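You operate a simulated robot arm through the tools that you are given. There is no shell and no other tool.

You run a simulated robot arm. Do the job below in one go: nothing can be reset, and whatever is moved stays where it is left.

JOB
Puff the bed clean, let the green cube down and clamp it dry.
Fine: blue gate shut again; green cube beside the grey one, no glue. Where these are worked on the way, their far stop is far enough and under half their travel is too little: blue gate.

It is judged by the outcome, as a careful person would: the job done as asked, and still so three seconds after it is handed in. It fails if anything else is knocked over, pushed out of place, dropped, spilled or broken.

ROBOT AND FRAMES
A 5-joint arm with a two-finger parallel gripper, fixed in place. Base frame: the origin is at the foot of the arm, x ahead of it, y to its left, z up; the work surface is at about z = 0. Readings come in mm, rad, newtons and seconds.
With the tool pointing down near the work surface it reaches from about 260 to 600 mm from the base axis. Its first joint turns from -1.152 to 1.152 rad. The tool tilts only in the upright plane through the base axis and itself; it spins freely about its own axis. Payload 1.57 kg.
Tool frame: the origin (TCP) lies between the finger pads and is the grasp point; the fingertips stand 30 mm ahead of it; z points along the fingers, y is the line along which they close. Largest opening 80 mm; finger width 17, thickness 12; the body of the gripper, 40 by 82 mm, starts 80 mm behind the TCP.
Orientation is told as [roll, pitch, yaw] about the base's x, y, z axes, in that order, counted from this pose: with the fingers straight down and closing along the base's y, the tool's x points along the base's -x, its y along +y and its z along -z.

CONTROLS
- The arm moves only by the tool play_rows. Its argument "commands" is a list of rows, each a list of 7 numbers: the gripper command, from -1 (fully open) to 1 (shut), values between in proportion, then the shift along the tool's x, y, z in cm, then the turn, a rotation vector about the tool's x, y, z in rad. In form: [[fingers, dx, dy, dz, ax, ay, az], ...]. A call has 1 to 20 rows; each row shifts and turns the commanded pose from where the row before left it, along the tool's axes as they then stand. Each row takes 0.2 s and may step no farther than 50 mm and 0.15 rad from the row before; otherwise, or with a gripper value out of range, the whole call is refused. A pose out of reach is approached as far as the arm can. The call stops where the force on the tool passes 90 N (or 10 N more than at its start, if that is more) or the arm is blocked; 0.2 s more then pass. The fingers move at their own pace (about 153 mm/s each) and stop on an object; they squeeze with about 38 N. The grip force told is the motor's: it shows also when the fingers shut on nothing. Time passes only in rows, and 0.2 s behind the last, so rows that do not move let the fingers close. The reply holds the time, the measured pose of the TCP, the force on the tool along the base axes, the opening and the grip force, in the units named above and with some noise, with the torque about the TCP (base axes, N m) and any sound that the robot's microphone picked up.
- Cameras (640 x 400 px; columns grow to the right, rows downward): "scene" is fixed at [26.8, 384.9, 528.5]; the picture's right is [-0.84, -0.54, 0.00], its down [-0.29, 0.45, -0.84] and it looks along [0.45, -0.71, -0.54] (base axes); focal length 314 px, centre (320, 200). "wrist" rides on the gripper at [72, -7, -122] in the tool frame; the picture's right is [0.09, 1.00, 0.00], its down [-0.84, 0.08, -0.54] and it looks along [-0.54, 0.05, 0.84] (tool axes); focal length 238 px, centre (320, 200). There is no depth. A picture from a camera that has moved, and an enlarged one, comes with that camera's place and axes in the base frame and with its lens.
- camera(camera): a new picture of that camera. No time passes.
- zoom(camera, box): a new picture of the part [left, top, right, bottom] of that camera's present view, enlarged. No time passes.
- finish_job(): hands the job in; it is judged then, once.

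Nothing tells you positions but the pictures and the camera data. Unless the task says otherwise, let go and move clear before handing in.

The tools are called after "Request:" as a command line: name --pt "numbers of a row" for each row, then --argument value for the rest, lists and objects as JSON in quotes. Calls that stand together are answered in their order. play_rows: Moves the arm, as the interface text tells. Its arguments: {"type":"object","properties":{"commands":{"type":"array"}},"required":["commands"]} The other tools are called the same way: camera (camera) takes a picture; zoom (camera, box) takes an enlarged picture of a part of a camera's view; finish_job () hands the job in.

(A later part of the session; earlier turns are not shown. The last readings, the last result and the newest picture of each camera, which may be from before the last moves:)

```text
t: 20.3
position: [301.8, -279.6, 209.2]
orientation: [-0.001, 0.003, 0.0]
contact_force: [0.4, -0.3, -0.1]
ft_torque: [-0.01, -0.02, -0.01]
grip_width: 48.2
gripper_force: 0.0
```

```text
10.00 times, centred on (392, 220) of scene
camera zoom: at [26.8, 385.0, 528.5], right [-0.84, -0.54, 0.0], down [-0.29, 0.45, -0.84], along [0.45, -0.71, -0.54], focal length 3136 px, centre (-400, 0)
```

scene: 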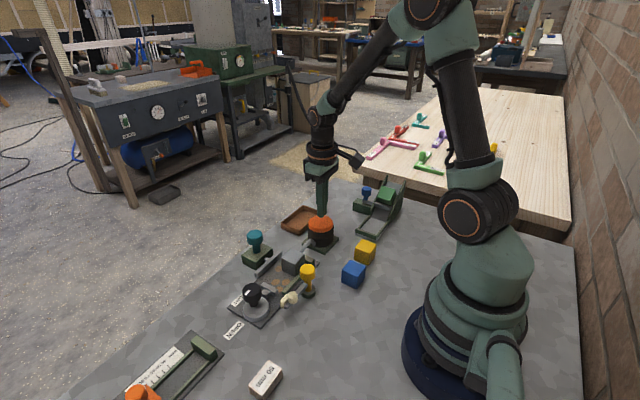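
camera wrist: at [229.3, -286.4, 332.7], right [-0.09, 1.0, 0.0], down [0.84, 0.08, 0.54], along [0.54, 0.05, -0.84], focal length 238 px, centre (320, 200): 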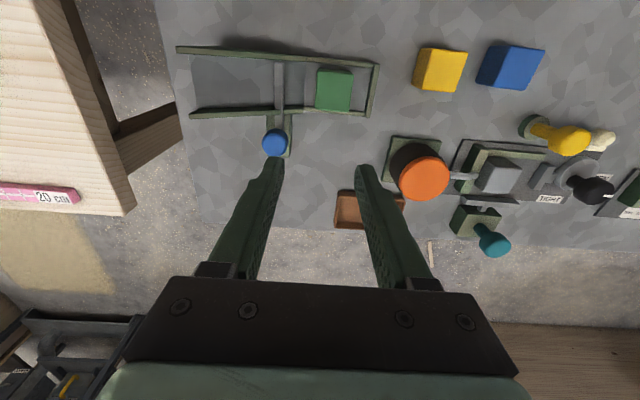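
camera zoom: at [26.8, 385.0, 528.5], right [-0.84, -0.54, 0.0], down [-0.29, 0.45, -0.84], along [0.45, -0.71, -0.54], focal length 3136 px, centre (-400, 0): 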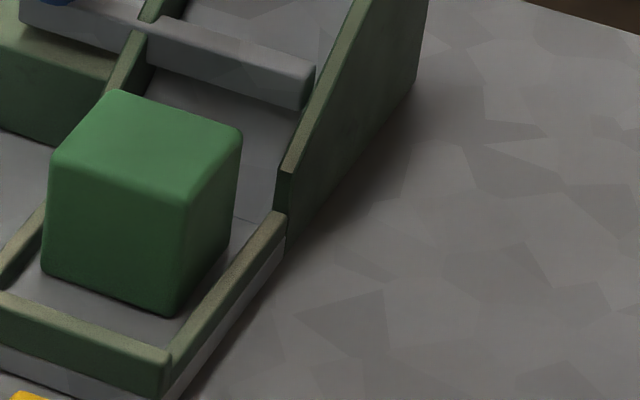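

The cube's top centre is about (270,-266) and aligned with the axes. I'll move above it, spin the tool −90° so the fingers close along base x, and descend partway.

Request:
play_rows --pt "-0.4 3.1 1.3 0 0 0 0" --pt "-0.4 0 0 0.6 0 0 0.15" --pt "-0.4 0 0 0.6 0 0 0.15" --pt "-0.4 0 0 0.6 0 0 0.15" --pt "-0.4 0 0 0.6 0 0 0.15" --pt "-0.4 0 0 0.6 0 0 0.15" --pt "-0.4 0 0 0.6 0 0 0.15" --pt "-0.4 0 0 0.6 0 0 0.15" --pt "-0.4 0 0 0.6 0 0 0.15" --pt "-0.4 0 0 0.6 0 0 0.15" --pt "-0.4 0 0 0.6 0 0 0.15" --pt "-0.4 0 0 0.6 0 0 0.0708" --pt "-0.4 0 0 0 0 0 0"

Request:
camera --camera "wrist"

Request:
zoom --camera "scene" --box '[330, 140, 430, 240]'

```text
t: 23.1
position: [269.5, -266.0, 141.0]
orientation: [0.0, 0.001, -1.571]
contact_force: [-0.4, 0.2, 0.7]
ft_torque: [-0.02, 0.02, -0.02]
grip_width: 55.9
gripper_force: 0.1
```

```text
taken
camera wrist: at [262.2, -194.1, 264.2], right [1.0, 0.09, 0.0], down [0.08, -0.84, 0.54], along [0.05, -0.54, -0.84], focal length 238 px, centre (320, 200)
```

wrist: 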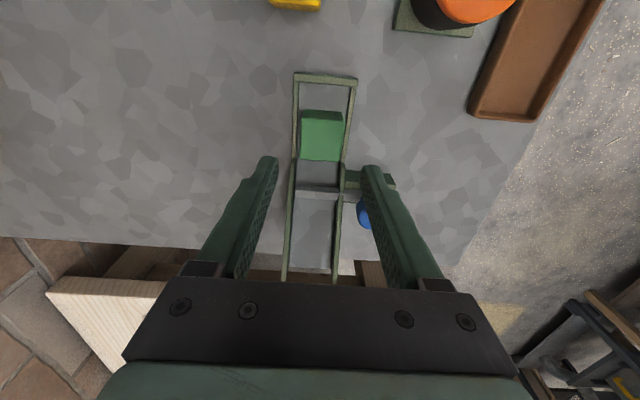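

```text
4.00 times, centred on (380, 190) of scene
camera zoom: at [26.8, 384.9, 528.5], right [-0.84, -0.54, 0.0], down [-0.29, 0.45, -0.84], along [0.45, -0.71, -0.54], focal length 1254 px, centre (80, 240)
```

zoom: 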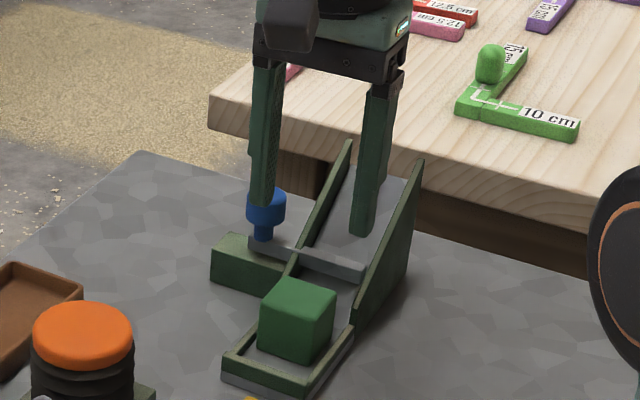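

Request:
zoom --camera "wrist" --box '[240, 60, 400, 210]'

```text
2.67 times, centred on (320, 135) of wrist
camera zoom: at [262.2, -194.1, 264.2], right [1.0, 0.09, 0.0], down [0.08, -0.84, 0.54], along [0.05, -0.54, -0.84], focal length 636 px, centre (320, 373)
```

zoom: 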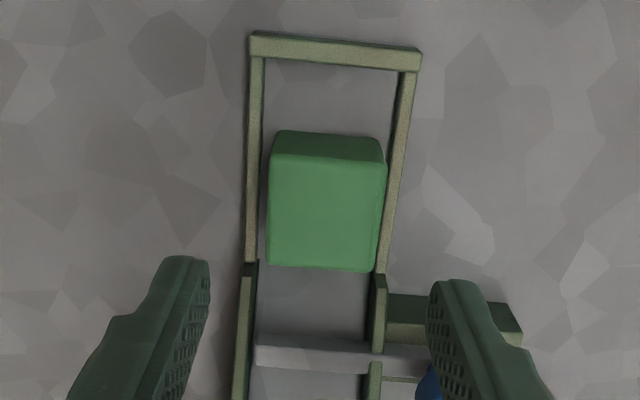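

The cube is centred at about (271,-268). I'll make a small correction and descend around its upper half.

Request:
play_rows --pt "-0.4 -0.2 0.13 2.5 0 0 0" --pt "-0.4 0 0 3 0 0 0" --pt "-0.4 0 0 2 0 0 0" --pt "-0.4 0 0 1.1 0 0 0" --pt "-0.4 0 0 0 0 0 0"

Request:
zoom --camera "scene" --box '[345, 180, 425, 240]'

Request:
camera --camera "wrist"

```text
t: 24.3
position: [271.1, -267.0, 54.4]
orientation: [-0.001, 0.002, -1.571]
contact_force: [0.9, -0.1, -0.1]
ft_torque: [0.03, -0.02, -0.03]
grip_width: 56.2
gripper_force: 0.1
```

```text
6.67 times, centred on (385, 210) of scene
camera zoom: at [26.8, 384.9, 528.5], right [-0.84, -0.54, 0.0], down [-0.29, 0.45, -0.84], along [0.45, -0.71, -0.54], focal length 2090 px, centre (-113, 133)
```

zoom: 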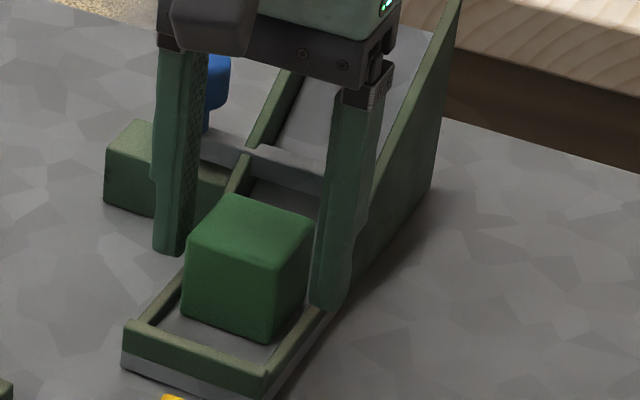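

```text
taken
camera wrist: at [263.0, -195.5, 178.2], right [1.0, 0.09, 0.0], down [0.08, -0.84, 0.54], along [0.05, -0.54, -0.84], focal length 238 px, centre (320, 200)
```

wrist: 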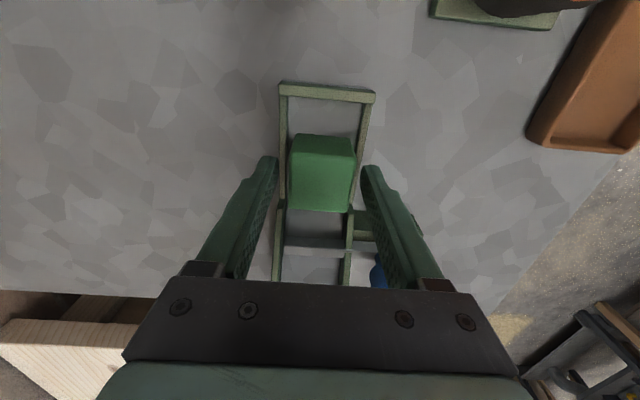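

The fingers bracket the cube with clearance above the tray walls. Closing now.

Request:
play_rows --pt "0.0 0 0 0 0 0 0" --pt "1 0 0 0 0 0 0" --pt "1 0 0 0 0 0 0" --pt "1 0 0 0 0 0 0"

Request:
zoom --camera "scene" --box '[345, 180, 425, 240]'

```text
t: 25.3
position: [269.4, -267.5, 56.2]
orientation: [0.0, 0.0, -1.569]
contact_force: [-0.9, 0.3, -1.0]
ft_torque: [-0.01, -0.02, 0.01]
grip_width: 38.7
gripper_force: 38.1
```

```text
6.67 times, centred on (385, 210) of scene
camera zoom: at [26.8, 384.9, 528.5], right [-0.84, -0.54, 0.0], down [-0.29, 0.45, -0.84], along [0.45, -0.71, -0.54], focal length 2090 px, centre (-113, 133)
```

zoom: 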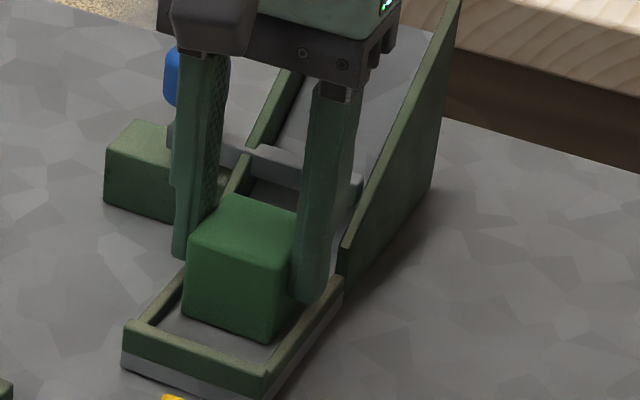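

Gripped at 38.7 mm. I'll lift straight up.

Request:
play_rows --pt "1 0 0 -1.5 0 0 0" --pt "1 0 0 -3 0 0 0" --pt "1 0 0 -4 0 0 0" --pt "1 0 0 -3 0 0 0" --pt "1 0 0 0 0 0 0"

Request:
camera --camera "wrist"

Request:
camera --camera "scene"

```text
t: 26.5
position: [271.9, -267.1, 170.1]
orientation: [-0.002, 0.002, -1.568]
contact_force: [0.2, -0.6, -0.5]
ft_torque: [-0.01, 0.04, -0.02]
grip_width: 38.7
gripper_force: 38.5
```

```text
taken
camera wrist: at [264.2, -195.3, 292.9], right [1.0, 0.09, 0.0], down [0.08, -0.84, 0.54], along [0.05, -0.54, -0.84], focal length 238 px, centre (320, 200)
```

wrist: 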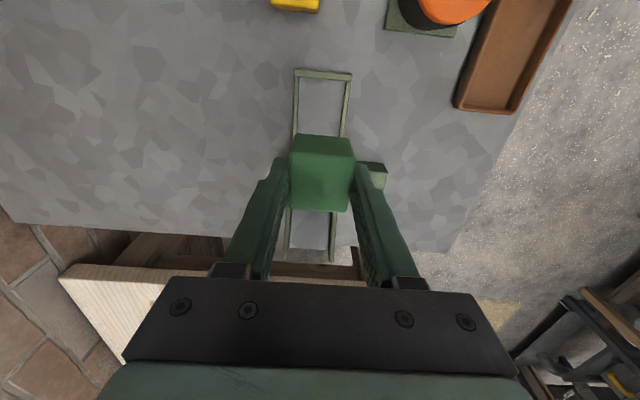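

```text
taken
```

scene: 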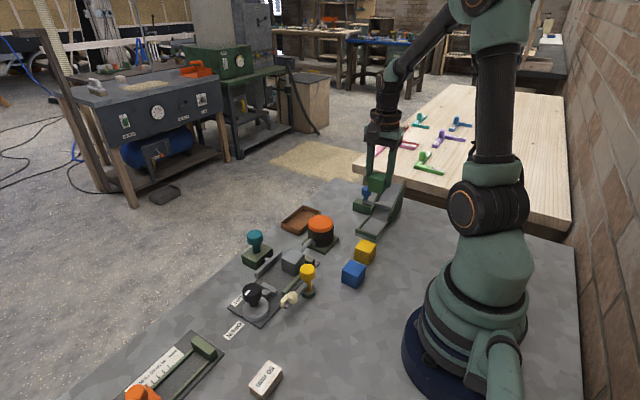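

The cube is held securely. I'll carry it at this height to above the spot beside the grey cube, about (362,17).

Request:
play_rows --pt "1 4.06 1.3 0 0 0 0" --pt "1 4.06 1.3 0 0 0 0" --pt "1 4.06 1.3 0 0 0 0" --pt "1 4.06 1.3 0 0 0 0" --pt "1 4.06 1.3 0 0 0 0" --pt "1 4.06 1.3 0 0 0 0" --pt "1 4.06 1.3 0 0 0 0" --pt "1 0 0 0 0 0 0" --pt "1 0 0 0 0 0 0"

Request:
camera --camera "wrist"

Request:
zoom --camera "scene" --box '[220, 180, 360, 320]'

```text
t: 28.5
position: [361.3, 18.0, 170.0]
orientation: [-0.003, 0.001, -1.572]
contact_force: [-0.6, -0.4, 0.1]
ft_torque: [-0.01, 0.04, -0.02]
grip_width: 38.5
gripper_force: 38.0
```

```text
taken
camera wrist: at [355.1, 89.0, 293.4], right [1.0, 0.09, 0.0], down [0.08, -0.84, 0.54], along [0.05, -0.54, -0.84], focal length 238 px, centre (320, 200)
```

wrist: 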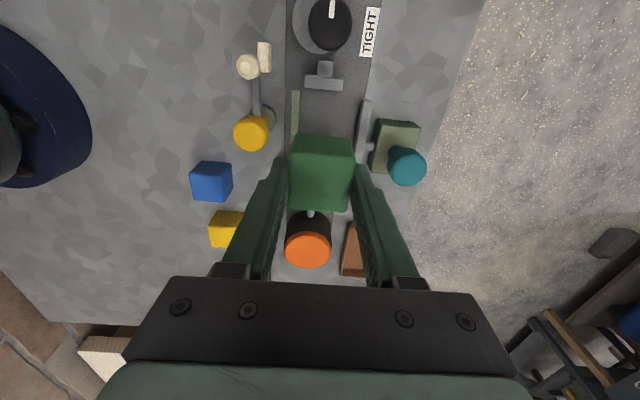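

```text
2.86 times, centred on (290, 250) of scene
camera zoom: at [26.8, 385.0, 528.5], right [-0.84, -0.54, 0.0], down [-0.29, 0.45, -0.84], along [0.45, -0.71, -0.54], focal length 896 px, centre (406, 57)
```

zoom: 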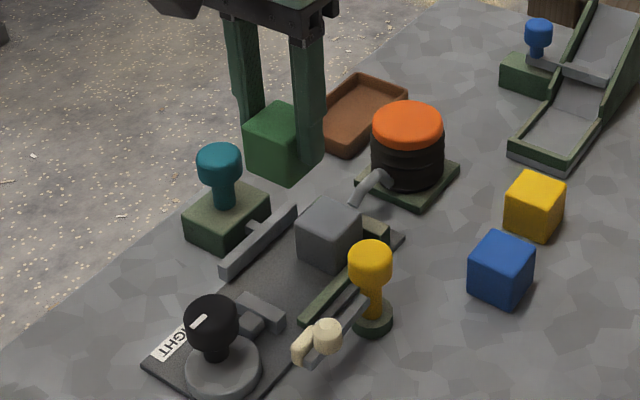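

The held cube is above the target. I'll use zooms to fix the positions of jaw, fence and pusher from this side.

Request:
zoom --camera "wrist" --box '[220, 0, 440, 140]'

Request:
zoom --camera "wrist" --box '[240, 90, 440, 220]'

```text
2.86 times, centred on (330, 70) of wrist
camera zoom: at [355.1, 89.0, 293.4], right [1.0, 0.09, 0.0], down [0.08, -0.84, 0.54], along [0.05, -0.54, -0.84], focal length 681 px, centre (291, 571)
```

zoom: 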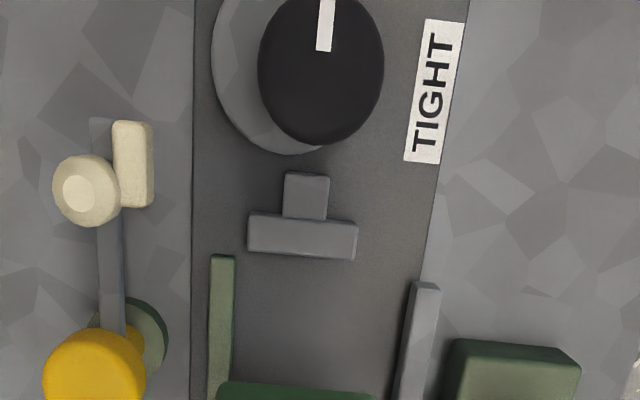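

```text
3.08 times, centred on (340, 155) of wrist
camera zoom: at [355.1, 89.0, 293.4], right [1.0, 0.09, 0.0], down [0.08, -0.84, 0.54], along [0.05, -0.54, -0.84], focal length 733 px, centre (258, 338)
```

zoom: 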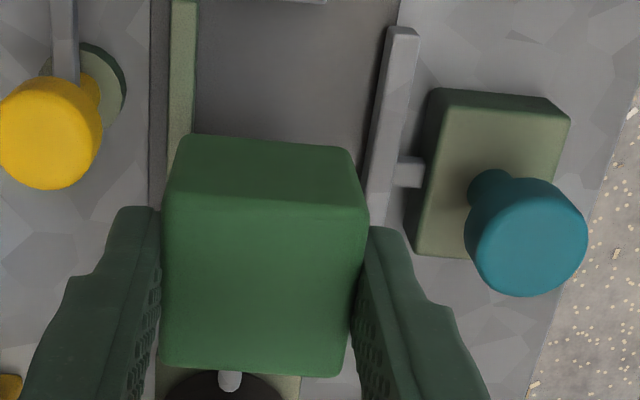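

Jaw face at y≈51, fence inner face x≈337, grey face y≈-5; the held cube's centre is at about (362,15), so I'll shift +3 mm in y and descend to just above the bed.

Request:
play_rows --pt "1 0.33 0 0 0 0 0" --pt "1 0 0 3 0 0 0" --pt "1 0 0 3 0 0 0" --pt "1 0 0 2.5 0 0 0" --pt "1 0 0 1.5 0 0 0" --pt "1 0 0 0 0 0 0"

Request:
zoom --camera "scene" --box '[240, 220, 336, 290]'

Request:
camera --camera "wrist"

Request:
zoom --camera "wrist" --box '[240, 60, 400, 240]'

```text
t: 29.9
position: [361.4, 21.8, 71.2]
orientation: [-0.001, -0.001, -1.571]
contact_force: [-1.3, 0.8, 0.8]
ft_torque: [0.03, -0.01, 0.02]
grip_width: 38.4
gripper_force: 38.1
```

```text
5.71 times, centred on (288, 255) of scene
camera zoom: at [26.8, 384.9, 528.5], right [-0.84, -0.54, 0.0], down [-0.29, 0.45, -0.84], along [0.45, -0.71, -0.54], focal length 1792 px, centre (503, -114)
```

zoom: 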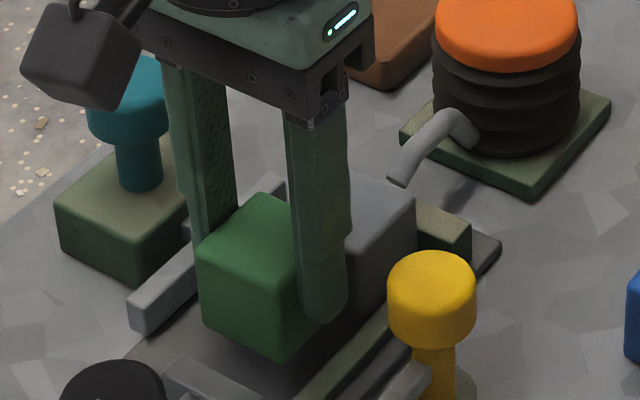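

```text
taken
camera wrist: at [354.9, 93.0, 193.2], right [1.0, 0.09, 0.0], down [0.08, -0.84, 0.54], along [0.05, -0.54, -0.84], focal length 238 px, centre (320, 200)
```

wrist: 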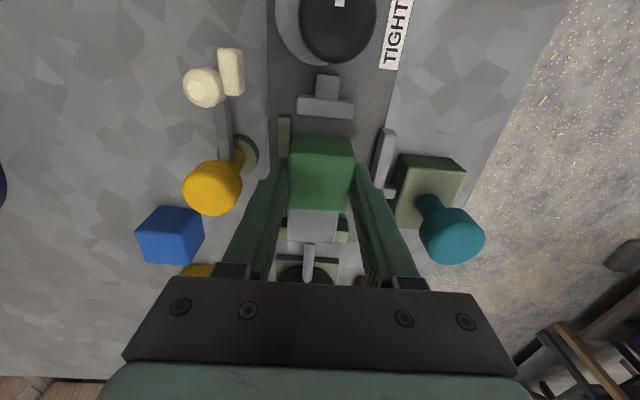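

```text
2.22 times, centred on (320, 150) of wrist
camera zoom: at [354.9, 93.0, 193.2], right [1.0, 0.09, 0.0], down [0.08, -0.84, 0.54], along [0.05, -0.54, -0.84], focal length 530 px, centre (320, 311)
```

zoom: 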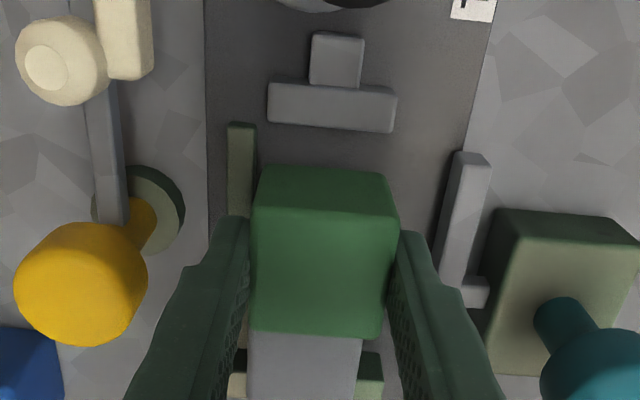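

The green cube is aligned with the grey in x, with about 4 mm gap in y. Lowering gently to touch the bed.

Request:
play_rows --pt "1 0 0 0.8 0 0 0" --pt "1 0 0 0.4 0 0 0" --pt "1 0 0 0.2 0 0 0" --pt "1 0 0 0 0 0 0"

Request:
zoom --camera "scene" --box '[240, 220, 336, 290]'

```text
t: 30.9
position: [361.2, 21.6, 56.0]
orientation: [-0.004, 0.001, -1.569]
contact_force: [-0.2, 0.4, -0.7]
ft_torque: [0.02, 0.01, -0.02]
grip_width: 38.6
gripper_force: 38.1
```

```text
5.71 times, centred on (288, 255) of scene
camera zoom: at [26.8, 384.9, 528.5], right [-0.84, -0.54, 0.0], down [-0.29, 0.45, -0.84], along [0.45, -0.71, -0.54], focal length 1792 px, centre (503, -114)
```

zoom: 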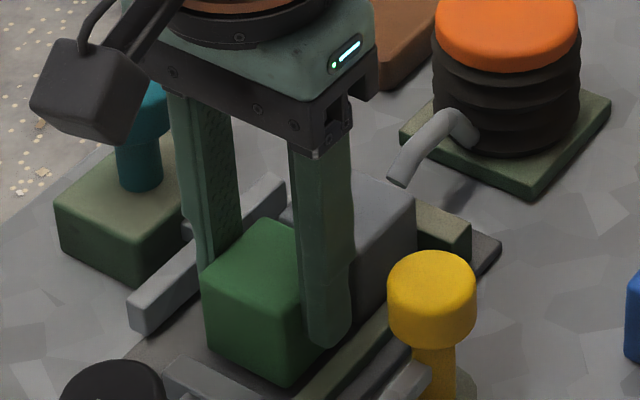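

No contact yet; I'll lower in 1–1.5 mm steps.

Request:
play_rows --pt "1 0 0 0.15 0 0 0" --pt "1 0 0 0.15 0 0 0" --pt "1 0 0 0 0 0 0"

```text
t: 31.7
position: [360.9, 19.8, 55.5]
orientation: [-0.001, 0.0, -1.57]
contact_force: [0.8, 0.3, -0.5]
ft_torque: [0.03, 0.01, 0.0]
grip_width: 38.5
gripper_force: 38.0
```

Request:
play_rows --pt "1 0 0 0.15 0 0 0" --pt "1 0 0 0.15 0 0 0" --pt "1 0 0 0 0 0 0"

Request:
zoom --camera "wrist" --box '[240, 60, 400, 240]'

Request:
zoom --camera "scene" --box '[250, 230, 330, 290]'

```text
t: 32.5
position: [361.5, 20.5, 51.2]
orientation: [-0.002, 0.0, -1.568]
contact_force: [-5.7, 0.6, 17.2]
ft_torque: [0.08, 0.21, -0.01]
grip_width: 38.4
gripper_force: 37.7
```

```text
2.22 times, centred on (320, 150) of wrist
camera zoom: at [354.7, 91.4, 174.2], right [1.0, 0.09, 0.0], down [0.08, -0.84, 0.54], along [0.05, -0.54, -0.84], focal length 530 px, centre (320, 311)
```

zoom: 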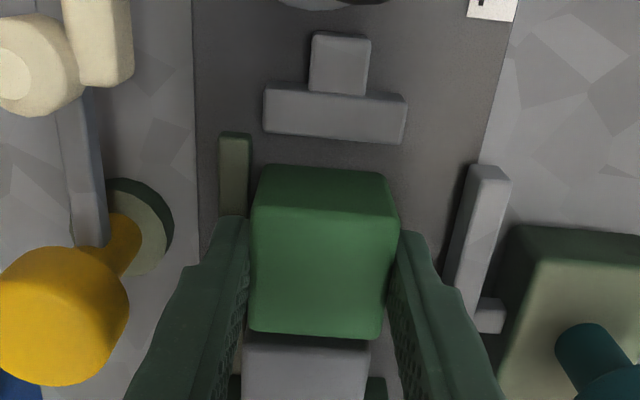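

```text
6.67 times, centred on (290, 260) of scene
camera zoom: at [26.8, 384.9, 528.6], right [-0.84, -0.54, 0.0], down [-0.29, 0.45, -0.84], along [0.45, -0.71, -0.54], focal length 2090 px, centre (520, -200)
```

zoom: 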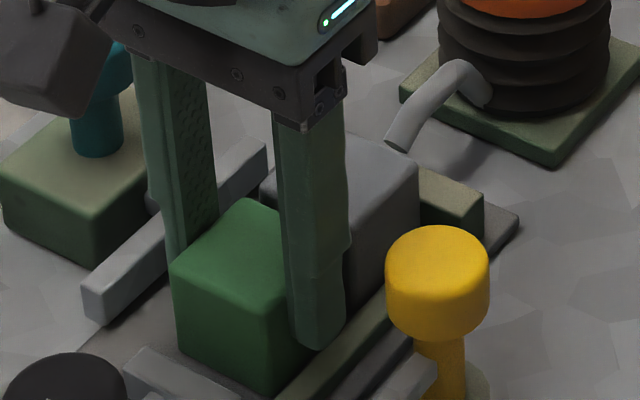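

The cube is on the bed (17 N). I'll lift a hair, shift it −2 mm in x and −3 mm in y to line up with the grey cube, set it down, and release with a limited opening.

Request:
play_rows --pt "1 0 0 -0.4 0 0 0" --pt "1 -0.3 -0.2 0 0 0 0" --pt "1 0 0 0.2 0 0 0" --pt "1 0 0 0.12 0 0 0" --pt "1 0 0 0 0 0 0"

Request:
zoom --camera "wrist" --box '[240, 60, 400, 240]'

```text
t: 33.7
position: [360.1, 18.0, 50.7]
orientation: [-0.001, 0.0, -1.57]
contact_force: [-1.2, 0.2, 3.8]
ft_torque: [0.04, 0.01, 0.01]
grip_width: 38.6
gripper_force: 38.1
```

```text
2.22 times, centred on (320, 150) of wrist
camera zoom: at [353.0, 89.0, 174.3], right [1.0, 0.09, 0.0], down [0.08, -0.84, 0.54], along [0.05, -0.54, -0.84], focal length 530 px, centre (320, 311)
```

zoom: 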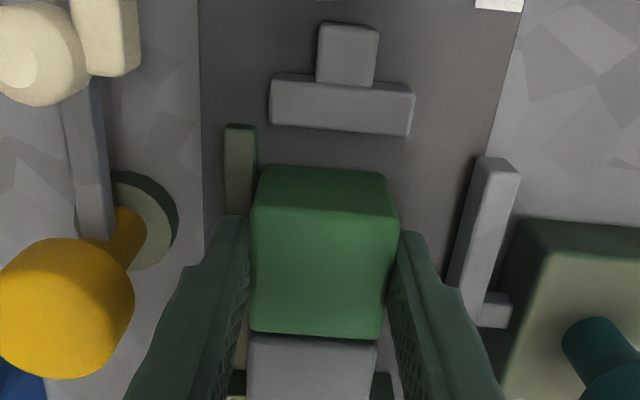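

The cube rests lightly on the bed next to the grey one. Releasing with a limited opening, then rising.

Request:
play_rows --pt "0.0 0 0 0 0 0 0" --pt "-0.25 0 0 0 0 0 0" --pt "-0.25 0 0 0 0 0 0" --pt "-0.25 0 0 -1.5 0 0 0" --pt "-0.25 0 0 -3 0 0 0" --pt "-0.25 0 0 -4 0 0 0" --pt "-0.25 0 0 -3 0 0 0" --pt "-0.25 0 0 0 0 0 0"

Request:
camera --camera "wrist"

Request:
zoom --camera "scene" --box '[220, 220, 340, 320]'

Request:
zoom --camera "wrist" --box '[220, 0, 420, 220]'

```text
t: 35.5
position: [357.9, 17.7, 166.1]
orientation: [-0.001, 0.0, -1.57]
contact_force: [-0.4, -0.1, -0.4]
ft_torque: [0.0, -0.03, 0.01]
grip_width: 49.9
gripper_force: 0.0
```

```text
taken
camera wrist: at [351.7, 88.9, 289.5], right [1.0, 0.09, 0.0], down [0.08, -0.84, 0.54], along [0.05, -0.54, -0.84], focal length 238 px, centre (320, 200)
```

wrist: 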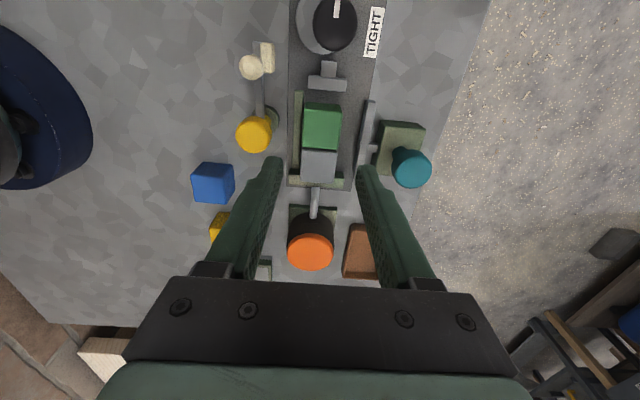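

```text
4.00 times, centred on (280, 270) of scene
camera zoom: at [26.8, 384.9, 528.5], right [-0.84, -0.54, 0.0], down [-0.29, 0.45, -0.84], along [0.45, -0.71, -0.54], focal length 1254 px, centre (480, -80)
```

zoom: 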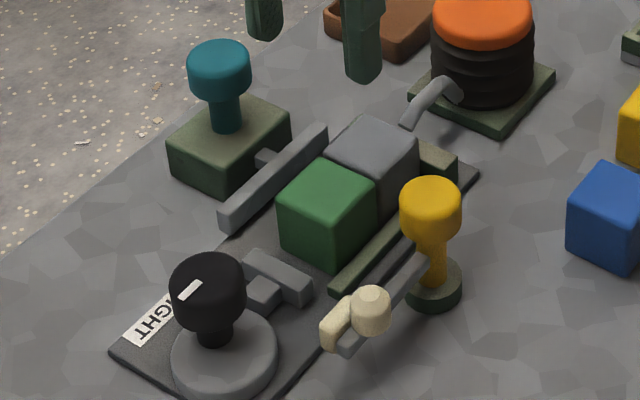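

```text
1.82 times, centred on (320, 110) of wrist
camera zoom: at [351.7, 88.9, 289.5], right [1.0, 0.09, 0.0], down [0.08, -0.84, 0.54], along [0.05, -0.54, -0.84], focal length 433 px, centre (320, 364)
```

zoom: 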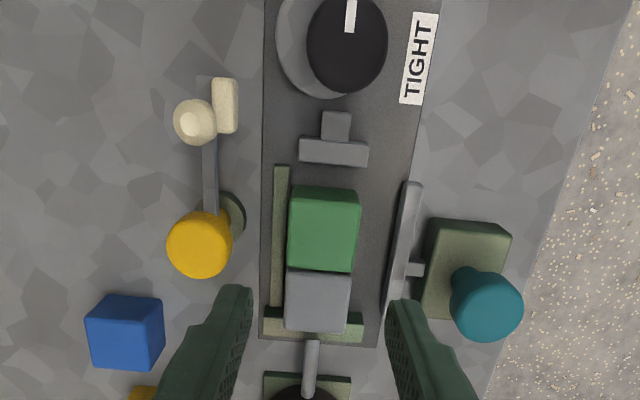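

The green cube stands beside the grey one, upright and aligned. Now the black clamp knob: I'll look at it closely.

Request:
zoom --camera "scene" --box '[220, 270, 316, 330]'

Request:
zoom --camera "wrist" --box '[270, 0, 400, 100]'

```text
6.67 times, centred on (268, 300) of scene
camera zoom: at [26.8, 384.9, 528.5], right [-0.84, -0.54, 0.0], down [-0.29, 0.45, -0.84], along [0.45, -0.71, -0.54], focal length 2090 px, centre (667, -467)
```

zoom: 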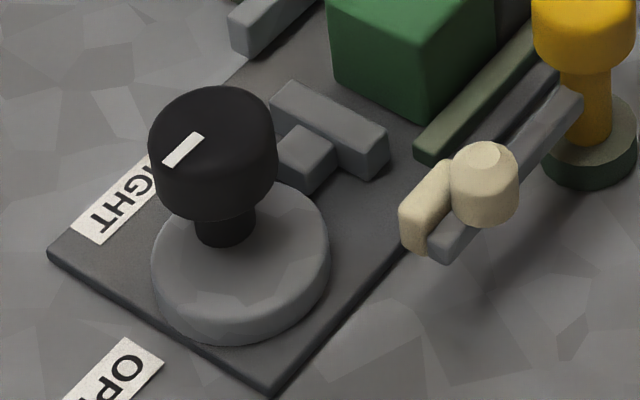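

```text
4.00 times, centred on (335, 50) of wrist
camera zoom: at [351.7, 88.9, 289.5], right [1.0, 0.09, 0.0], down [0.08, -0.84, 0.54], along [0.05, -0.54, -0.84], focal length 953 px, centre (260, 800)
```

zoom: 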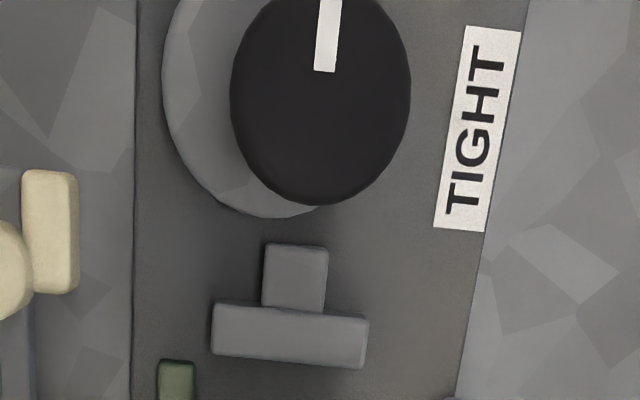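

The knob's cap is about 36 mm wide, axis near (360.5,104.5), top z≈56; its mark points to OPEN (+y), TIGHT lies at +x, so it turns clockwise by about a quarter. I'll hover above it to check alignment.

Request:
play_rows --pt "-0.5 2.9 0.06 0 0 0 0" --pt "-0.5 2.9 0.06 0 0 0 0" --pt "-0.5 2.9 0.06 0 0 0 0" --pt "-0.5 0 0 3 0 0 0" --pt "-0.5 0 0 2.5 0 0 0" --pt "-0.5 0 0 0 0 0 0"

Request:
camera --camera "wrist"

Request:
zoom --camera "scene" --box '[210, 230, 330, 330]'

```text
t: 36.9
position: [361.8, 103.4, 109.9]
orientation: [0.0, 0.001, -1.569]
contact_force: [-0.5, 0.2, -0.4]
ft_torque: [0.01, -0.01, 0.02]
grip_width: 60.1
gripper_force: 0.0
```

```text
taken
camera wrist: at [353.4, 174.0, 233.7], right [1.0, 0.09, 0.0], down [0.08, -0.84, 0.54], along [0.05, -0.54, -0.84], focal length 238 px, centre (320, 200)
```

wrist: 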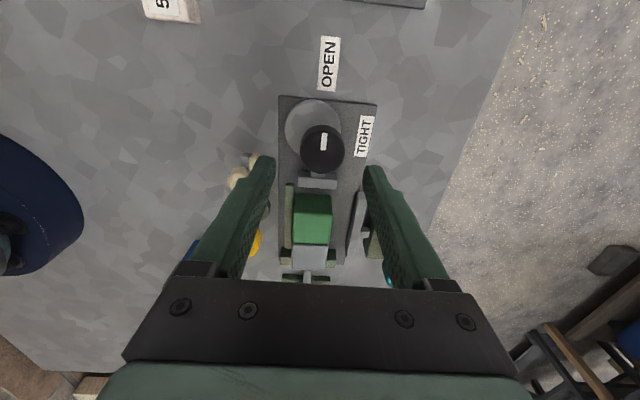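

```text
4.00 times, centred on (270, 280) of scene
camera zoom: at [26.8, 384.9, 528.5], right [-0.84, -0.54, 0.0], down [-0.29, 0.45, -0.84], along [0.45, -0.71, -0.54], focal length 1254 px, centre (520, -120)
```

zoom: 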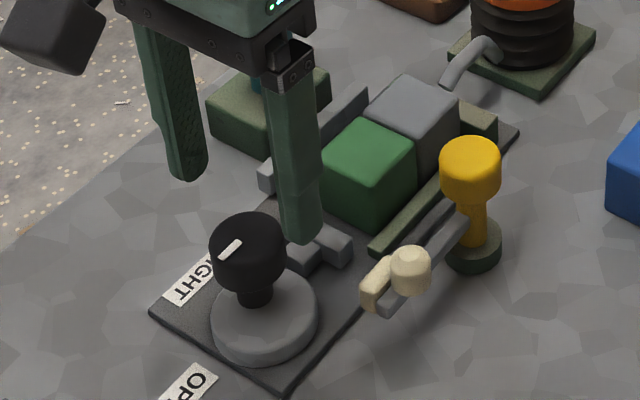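

Request:
zoom --camera "wrist" --box '[260, 80, 400, 200]'

```text
3.33 times, centred on (330, 140) of wrist
camera zoom: at [353.4, 174.0, 233.7], right [1.0, 0.09, 0.0], down [0.08, -0.84, 0.54], along [0.05, -0.54, -0.84], focal length 794 px, centre (287, 400)
```

zoom: 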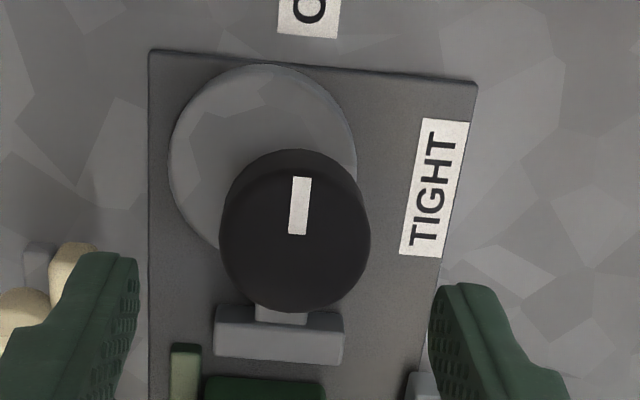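

The knob is nearly centred; a 2 mm correction, then descend around its cap and close.

Request:
play_rows --pt "-0.5 0.2 0.1 1.5 0 0 0" --pt "-0.5 0 0 1.5 0 0 0" --pt "-0.5 0 0 1.0 0 0 0" --pt "-0.5 0 0 0 0 0 0" --pt "1 0 0 0 0 0 0" --pt "1 0 0 0 0 0 0" --pt "1 0 0 0 0 0 0"

Request:
camera --camera "wrist"

Request:
zoom --camera "scene" --box '[210, 230, 330, 330]'

```text
t: 38.5
position: [361.2, 107.0, 71.9]
orientation: [-0.001, 0.0, -1.569]
contact_force: [0.2, 3.4, -5.8]
ft_torque: [-0.1, -0.02, -0.1]
grip_width: 34.3
gripper_force: 42.2
```

```text
taken
camera wrist: at [355.2, 177.7, 194.6], right [1.0, 0.09, 0.0], down [0.08, -0.84, 0.54], along [0.05, -0.54, -0.84], focal length 238 px, centre (320, 200)
```

wrist: 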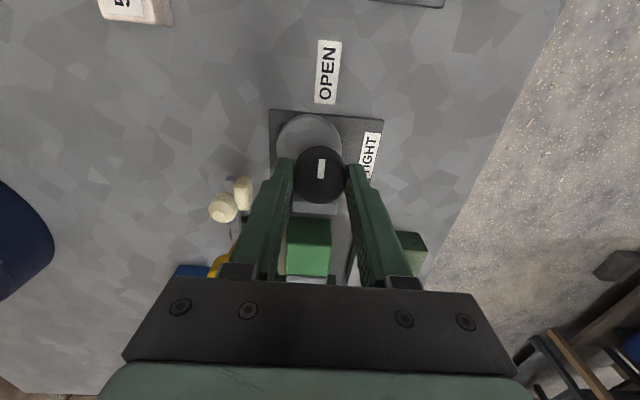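

```text
4.00 times, centred on (270, 280) of scene
camera zoom: at [26.8, 385.0, 528.5], right [-0.84, -0.54, 0.0], down [-0.29, 0.45, -0.84], along [0.45, -0.71, -0.54], focal length 1254 px, centre (520, -120)
```

zoom: 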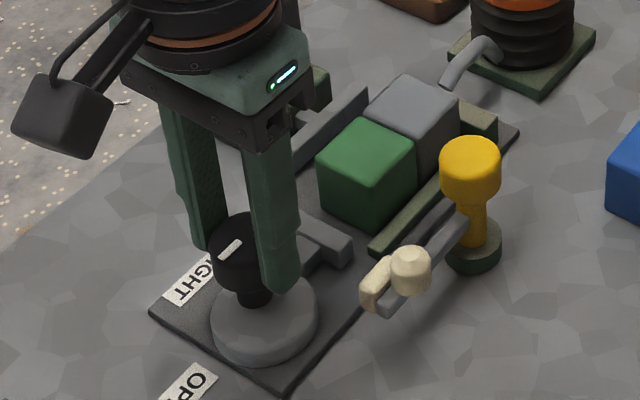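

Gripped the knob (34 mm) and it's centred. Turning clockwise toward TIGHT in steps, watching the jaw.

Request:
play_rows --pt "1 0 0 0 0 0 0.1" --pt "1 0 0 0 0 0 0.1" --pt "1 0 0 0 0 0 0.1" --pt "1 0 0 0 0 0 0.1" --pt "1 0 0 0 0 0 0"

Request:
zoom --camera "wrist" --box '[220, 60, 440, 220]'

Request:
zoom --camera "scene" --box '[210, 230, 330, 330]'

```text
t: 39.7
position: [362.4, 105.2, 71.7]
orientation: [0.001, 0.0, -1.973]
contact_force: [0.7, -12.3, 5.2]
ft_torque: [0.4, -0.53, -0.05]
grip_width: 34.2
gripper_force: 41.8
```

```text
2.50 times, centred on (330, 140) of wrist
camera zoom: at [384.4, 174.4, 194.6], right [0.95, -0.31, 0.0], down [-0.26, -0.8, 0.54], along [-0.17, -0.52, -0.84], focal length 596 px, centre (295, 350)
```

zoom: 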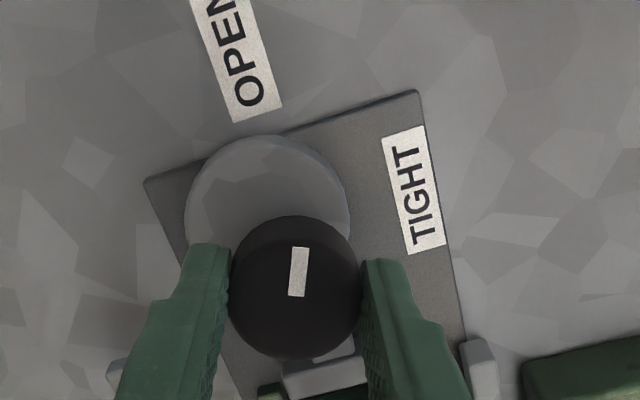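

```text
4.00 times, centred on (270, 280) of scene
camera zoom: at [26.8, 384.9, 528.6], right [-0.84, -0.54, 0.0], down [-0.29, 0.45, -0.84], along [0.45, -0.71, -0.54], focal length 1254 px, centre (520, -120)
```

zoom: 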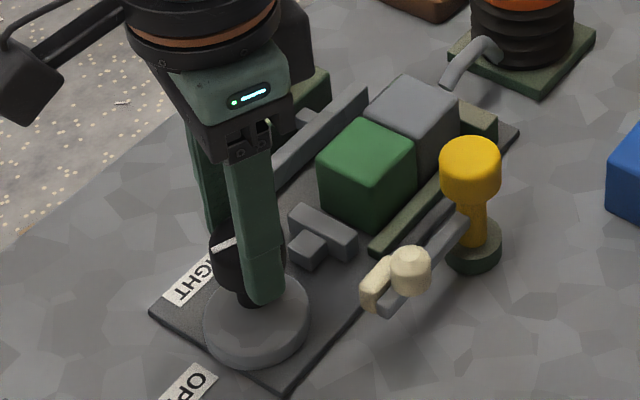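

The knob turns and the jaw is advancing toward the green cube. Continuing the turn.

Request:
play_rows --pt "1 0 0 0 0 0 0.1" --pt "1 0 0 0 0 0 0.1" --pt "1 0 0 0 0 0 0.1" --pt "1 0 0 0 0 0 0.1" --pt "1 0 0 0 0 0 0"

Request:
zoom --camera "wrist" --box '[220, 60, 440, 220]'

Request:
zoom --camera "scene" --box '[210, 230, 330, 330]'

```text
t: 40.9
position: [363.3, 106.0, 71.4]
orientation: [0.002, 0.002, -2.372]
contact_force: [23.1, -21.6, -12.1]
ft_torque: [-0.79, 0.18, 0.04]
grip_width: 34.0
gripper_force: 42.2
```

```text
2.50 times, centred on (330, 140) of wrist
camera zoom: at [409.5, 160.0, 194.8], right [0.76, -0.65, 0.0], down [-0.55, -0.64, 0.54], along [-0.35, -0.41, -0.84], focal length 596 px, centre (295, 350)
```

zoom: 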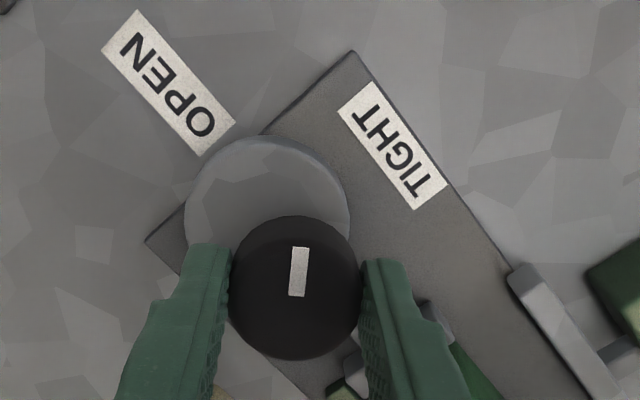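

```text
4.00 times, centred on (270, 280) of scene
camera zoom: at [26.9, 385.0, 528.5], right [-0.84, -0.54, 0.0], down [-0.29, 0.45, -0.84], along [0.45, -0.71, -0.54], focal length 1254 px, centre (520, -120)
```

zoom: 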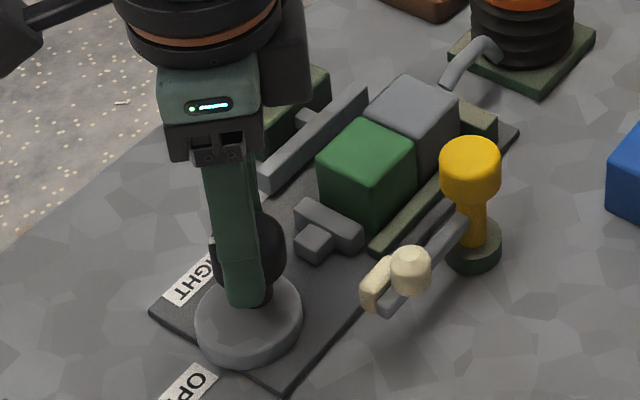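

The jaw is close to the cube. I'll relieve a slight sideways load and keep turning.

Request:
play_rows --pt "1 0 0.1 0 0 0 0.1" --pt "1 0 0 0 0 0 0.1" --pt "1 0 0 0 0 0 0.1" --pt "1 0 0 0 0 0 0.1" --pt "1 0 0 0 0 0 0"

Request:
zoom --camera "wrist" --box '[220, 60, 440, 220]'

Request:
zoom --camera "scene" --box '[210, 230, 330, 330]'

```text
t: 42.0
position: [363.1, 105.2, 71.4]
orientation: [0.001, 0.002, -2.727]
contact_force: [-8.1, 27.6, 0.6]
ft_torque: [0.51, 0.19, -0.02]
grip_width: 34.4
gripper_force: 41.3
out of reach, approached as far as the arm can: row 4
stopped in row 5: the force on the tool passed its limit at 95 N (the readings are from after the stop); the commanded pose is now the measured one
```

```text
2.50 times, centred on (330, 140) of wrist
camera zoom: at [425.8, 139.7, 194.8], right [0.48, -0.87, 0.0], down [-0.74, -0.41, 0.54], along [-0.47, -0.26, -0.84], focal length 596 px, centre (295, 350)
```

zoom: 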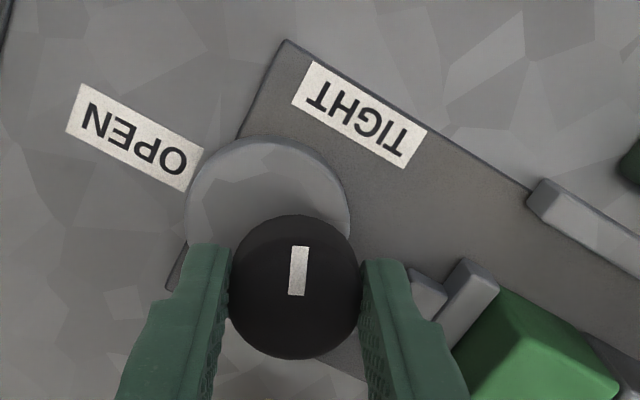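

```text
4.00 times, centred on (270, 280) of scene
camera zoom: at [26.8, 385.0, 528.6], right [-0.84, -0.54, 0.0], down [-0.29, 0.45, -0.84], along [0.45, -0.71, -0.54], focal length 1254 px, centre (520, -120)
```

zoom: 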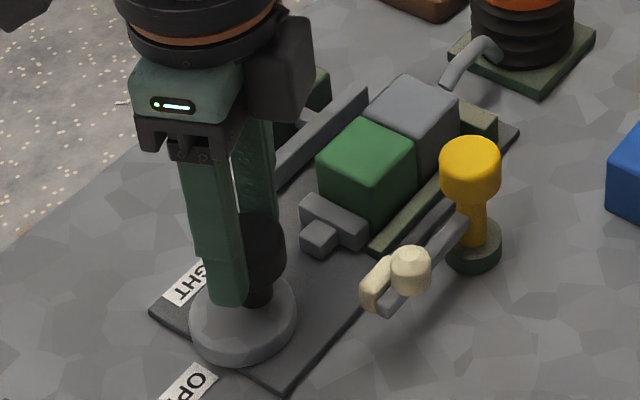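

The arm's spin limit was reached before TIGHT; the jaw is nearly at the cube. I'll let go, rise, spin back, and check that the knob holds its angle before regripping.

Request:
play_rows --pt "-0.5 0 0 0 0 0 0" --pt "-0.5 0 0 0 0 0 0" --pt "-0.5 0 0 -2 0 0 0" --pt "-0.5 0 0 -2 0 0 0" --pt "-0.5 0 0 0 0 0 -0.15" --pt "-0.5 0 0 0 0 0 -0.15" --pt "-0.5 0 0 0 0 0 -0.15" --pt "-0.5 0 0 0 0 0 -0.15" --pt "-0.5 0 0 0 0 0 -0.15" --pt "-0.5 0 0 0 0 0 -0.15" --pt "-0.5 0 0 0 0 0 -0.15" --pt "-0.5 0 0 0 0 0 -0.15" --pt "-0.5 0 0 0 0 0 0"

Request:
camera --camera "wrist"

Request:
zoom --camera "wrist" --box '[220, 60, 440, 220]'

Request:
zoom --camera "scene" --box '[210, 230, 330, 330]'

```text
t: 44.8
position: [363.3, 104.2, 112.5]
orientation: [0.002, 0.0, -1.534]
contact_force: [0.4, -0.7, 0.4]
ft_torque: [0.0, 0.05, -0.01]
grip_width: 60.4
gripper_force: 0.0
```

```text
taken
camera wrist: at [353.1, 174.6, 235.1], right [0.99, 0.13, 0.0], down [0.11, -0.83, 0.54], along [0.07, -0.54, -0.84], focal length 238 px, centre (320, 200)
```

wrist: 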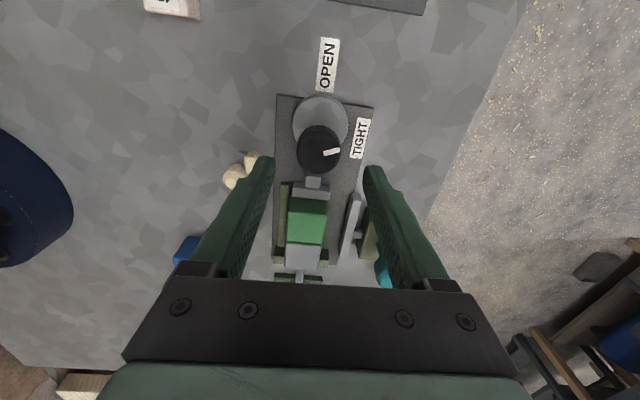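

```text
2.50 times, centred on (330, 140) of wrist
camera zoom: at [353.1, 174.6, 235.1], right [0.99, 0.13, 0.0], down [0.11, -0.83, 0.54], along [0.07, -0.54, -0.84], focal length 596 px, centre (295, 350)
```

zoom: 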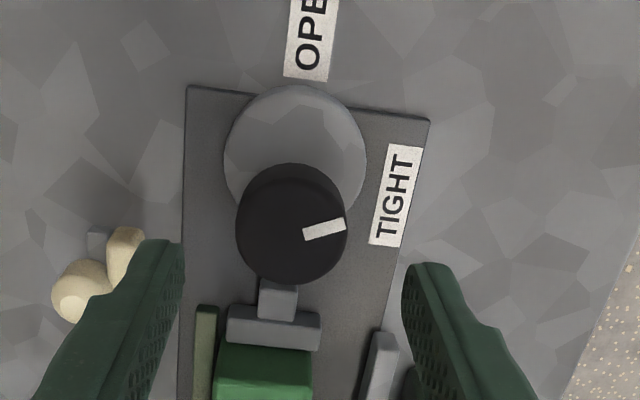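

```text
4.00 times, centred on (270, 280) of scene
camera zoom: at [26.8, 384.9, 528.5], right [-0.84, -0.54, 0.0], down [-0.29, 0.45, -0.84], along [0.45, -0.71, -0.54], focal length 1254 px, centre (520, -120)
```

zoom: 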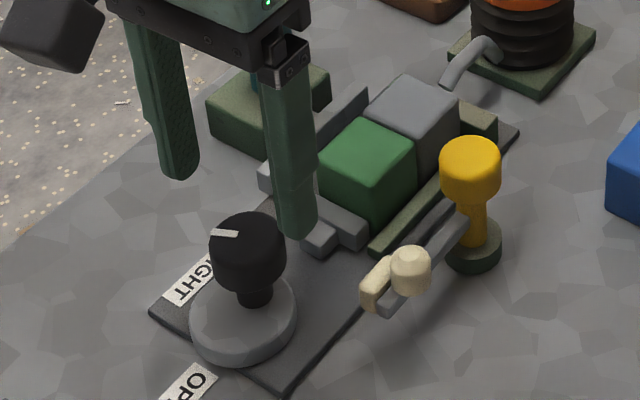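

The knob held its angle, with about 0.4 rad left to TIGHT. Regripping and continuing.

Request:
play_rows --pt "-0.5 0 0 2 0 0 0" --pt "-0.5 0 0 2.1 0 0 0" --pt "-0.5 0 0 0 0 0 0" --pt "1 0 0 0 0 0 0" --pt "1 0 0 0 0 0 0" --pt "1 0 0 0 0 0 0"

Request:
play_rows --pt "1 0 0 0 0 0 0.08" --pt "1 0 0 0 0 0 0.08" --pt "1 0 0 0 0 0 0"

Request:
zoom --camera "wrist" --box '[220, 60, 440, 220]'

Request:
zoom --camera "scene" --box '[210, 230, 330, 330]'

```text
t: 46.1
position: [362.0, 104.7, 69.4]
orientation: [-0.004, 0.0, -1.534]
contact_force: [-16.6, 1.2, 2.5]
ft_torque: [0.11, 0.08, 0.02]
grip_width: 34.8
gripper_force: 42.2
```

```text
t: 47.0
position: [362.2, 104.2, 69.3]
orientation: [-0.002, -0.002, -1.696]
contact_force: [-15.9, 9.1, -8.1]
ft_torque: [-0.08, 0.38, -0.01]
grip_width: 34.7
gripper_force: 42.0
```

```text
2.50 times, centred on (330, 140) of wrist
camera zoom: at [364.3, 175.6, 192.5], right [1.0, -0.03, 0.0], down [-0.02, -0.84, 0.54], along [-0.02, -0.54, -0.84], focal length 596 px, centre (295, 350)
```

zoom: 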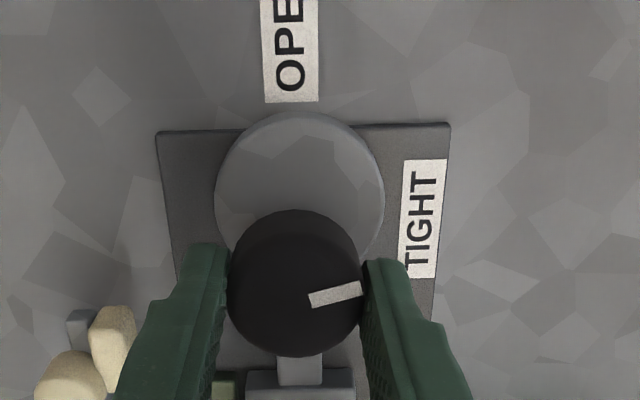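

```text
4.00 times, centred on (270, 280) of scene
camera zoom: at [26.9, 385.0, 528.5], right [-0.84, -0.54, 0.0], down [-0.29, 0.45, -0.84], along [0.45, -0.71, -0.54], focal length 1254 px, centre (520, -120)
```

zoom: 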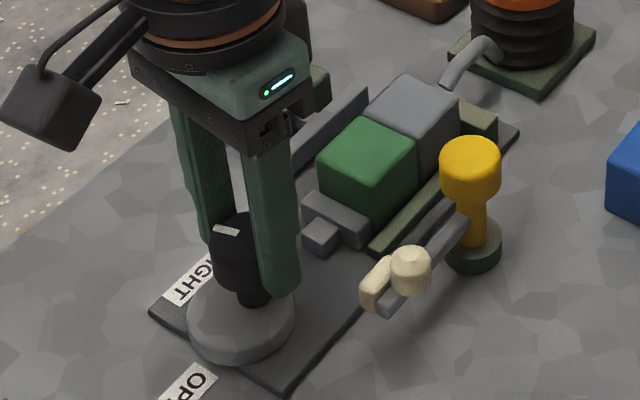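

Mark is about 12° short of TIGHT. Continuing with small steps.

Request:
play_rows --pt "1 0 -0.1 0 0 0 0.06" --pt "1 0 0 0 0 0 0.06" --pt "1 0 0 0 0 0 0.06" --pt "1 0 0 0 0 0 0"

Request:
zoom --camera "wrist" --box '[220, 60, 440, 220]'

Request:
zoom --camera "scene" --box '[230, 230, 330, 310]'

```text
t: 48.0
position: [361.3, 103.6, 69.1]
orientation: [-0.001, 0.001, -1.872]
contact_force: [-6.8, 6.1, -28.3]
ft_torque: [0.14, 0.15, 0.12]
grip_width: 34.4
gripper_force: 42.1
```

```text
2.50 times, centred on (330, 140) of wrist
camera zoom: at [376.7, 173.9, 192.9], right [0.98, -0.21, 0.0], down [-0.18, -0.82, 0.54], along [-0.11, -0.53, -0.84], focal length 596 px, centre (295, 350)
```

zoom: 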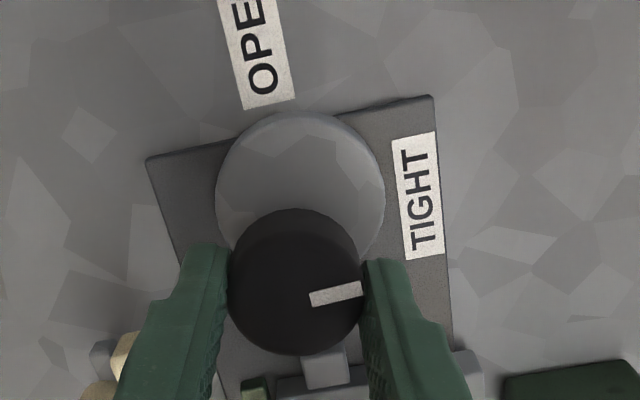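

```text
5.00 times, centred on (280, 270) of scene
camera zoom: at [26.9, 385.0, 528.5], right [-0.84, -0.54, 0.0], down [-0.29, 0.45, -0.84], along [0.45, -0.71, -0.54], focal length 1568 px, centre (520, -150)
```

zoom: 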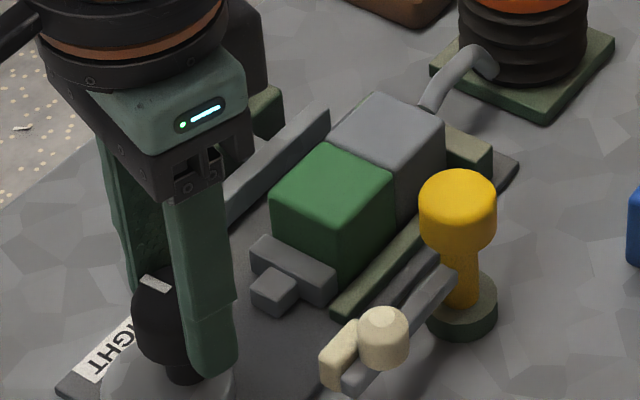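

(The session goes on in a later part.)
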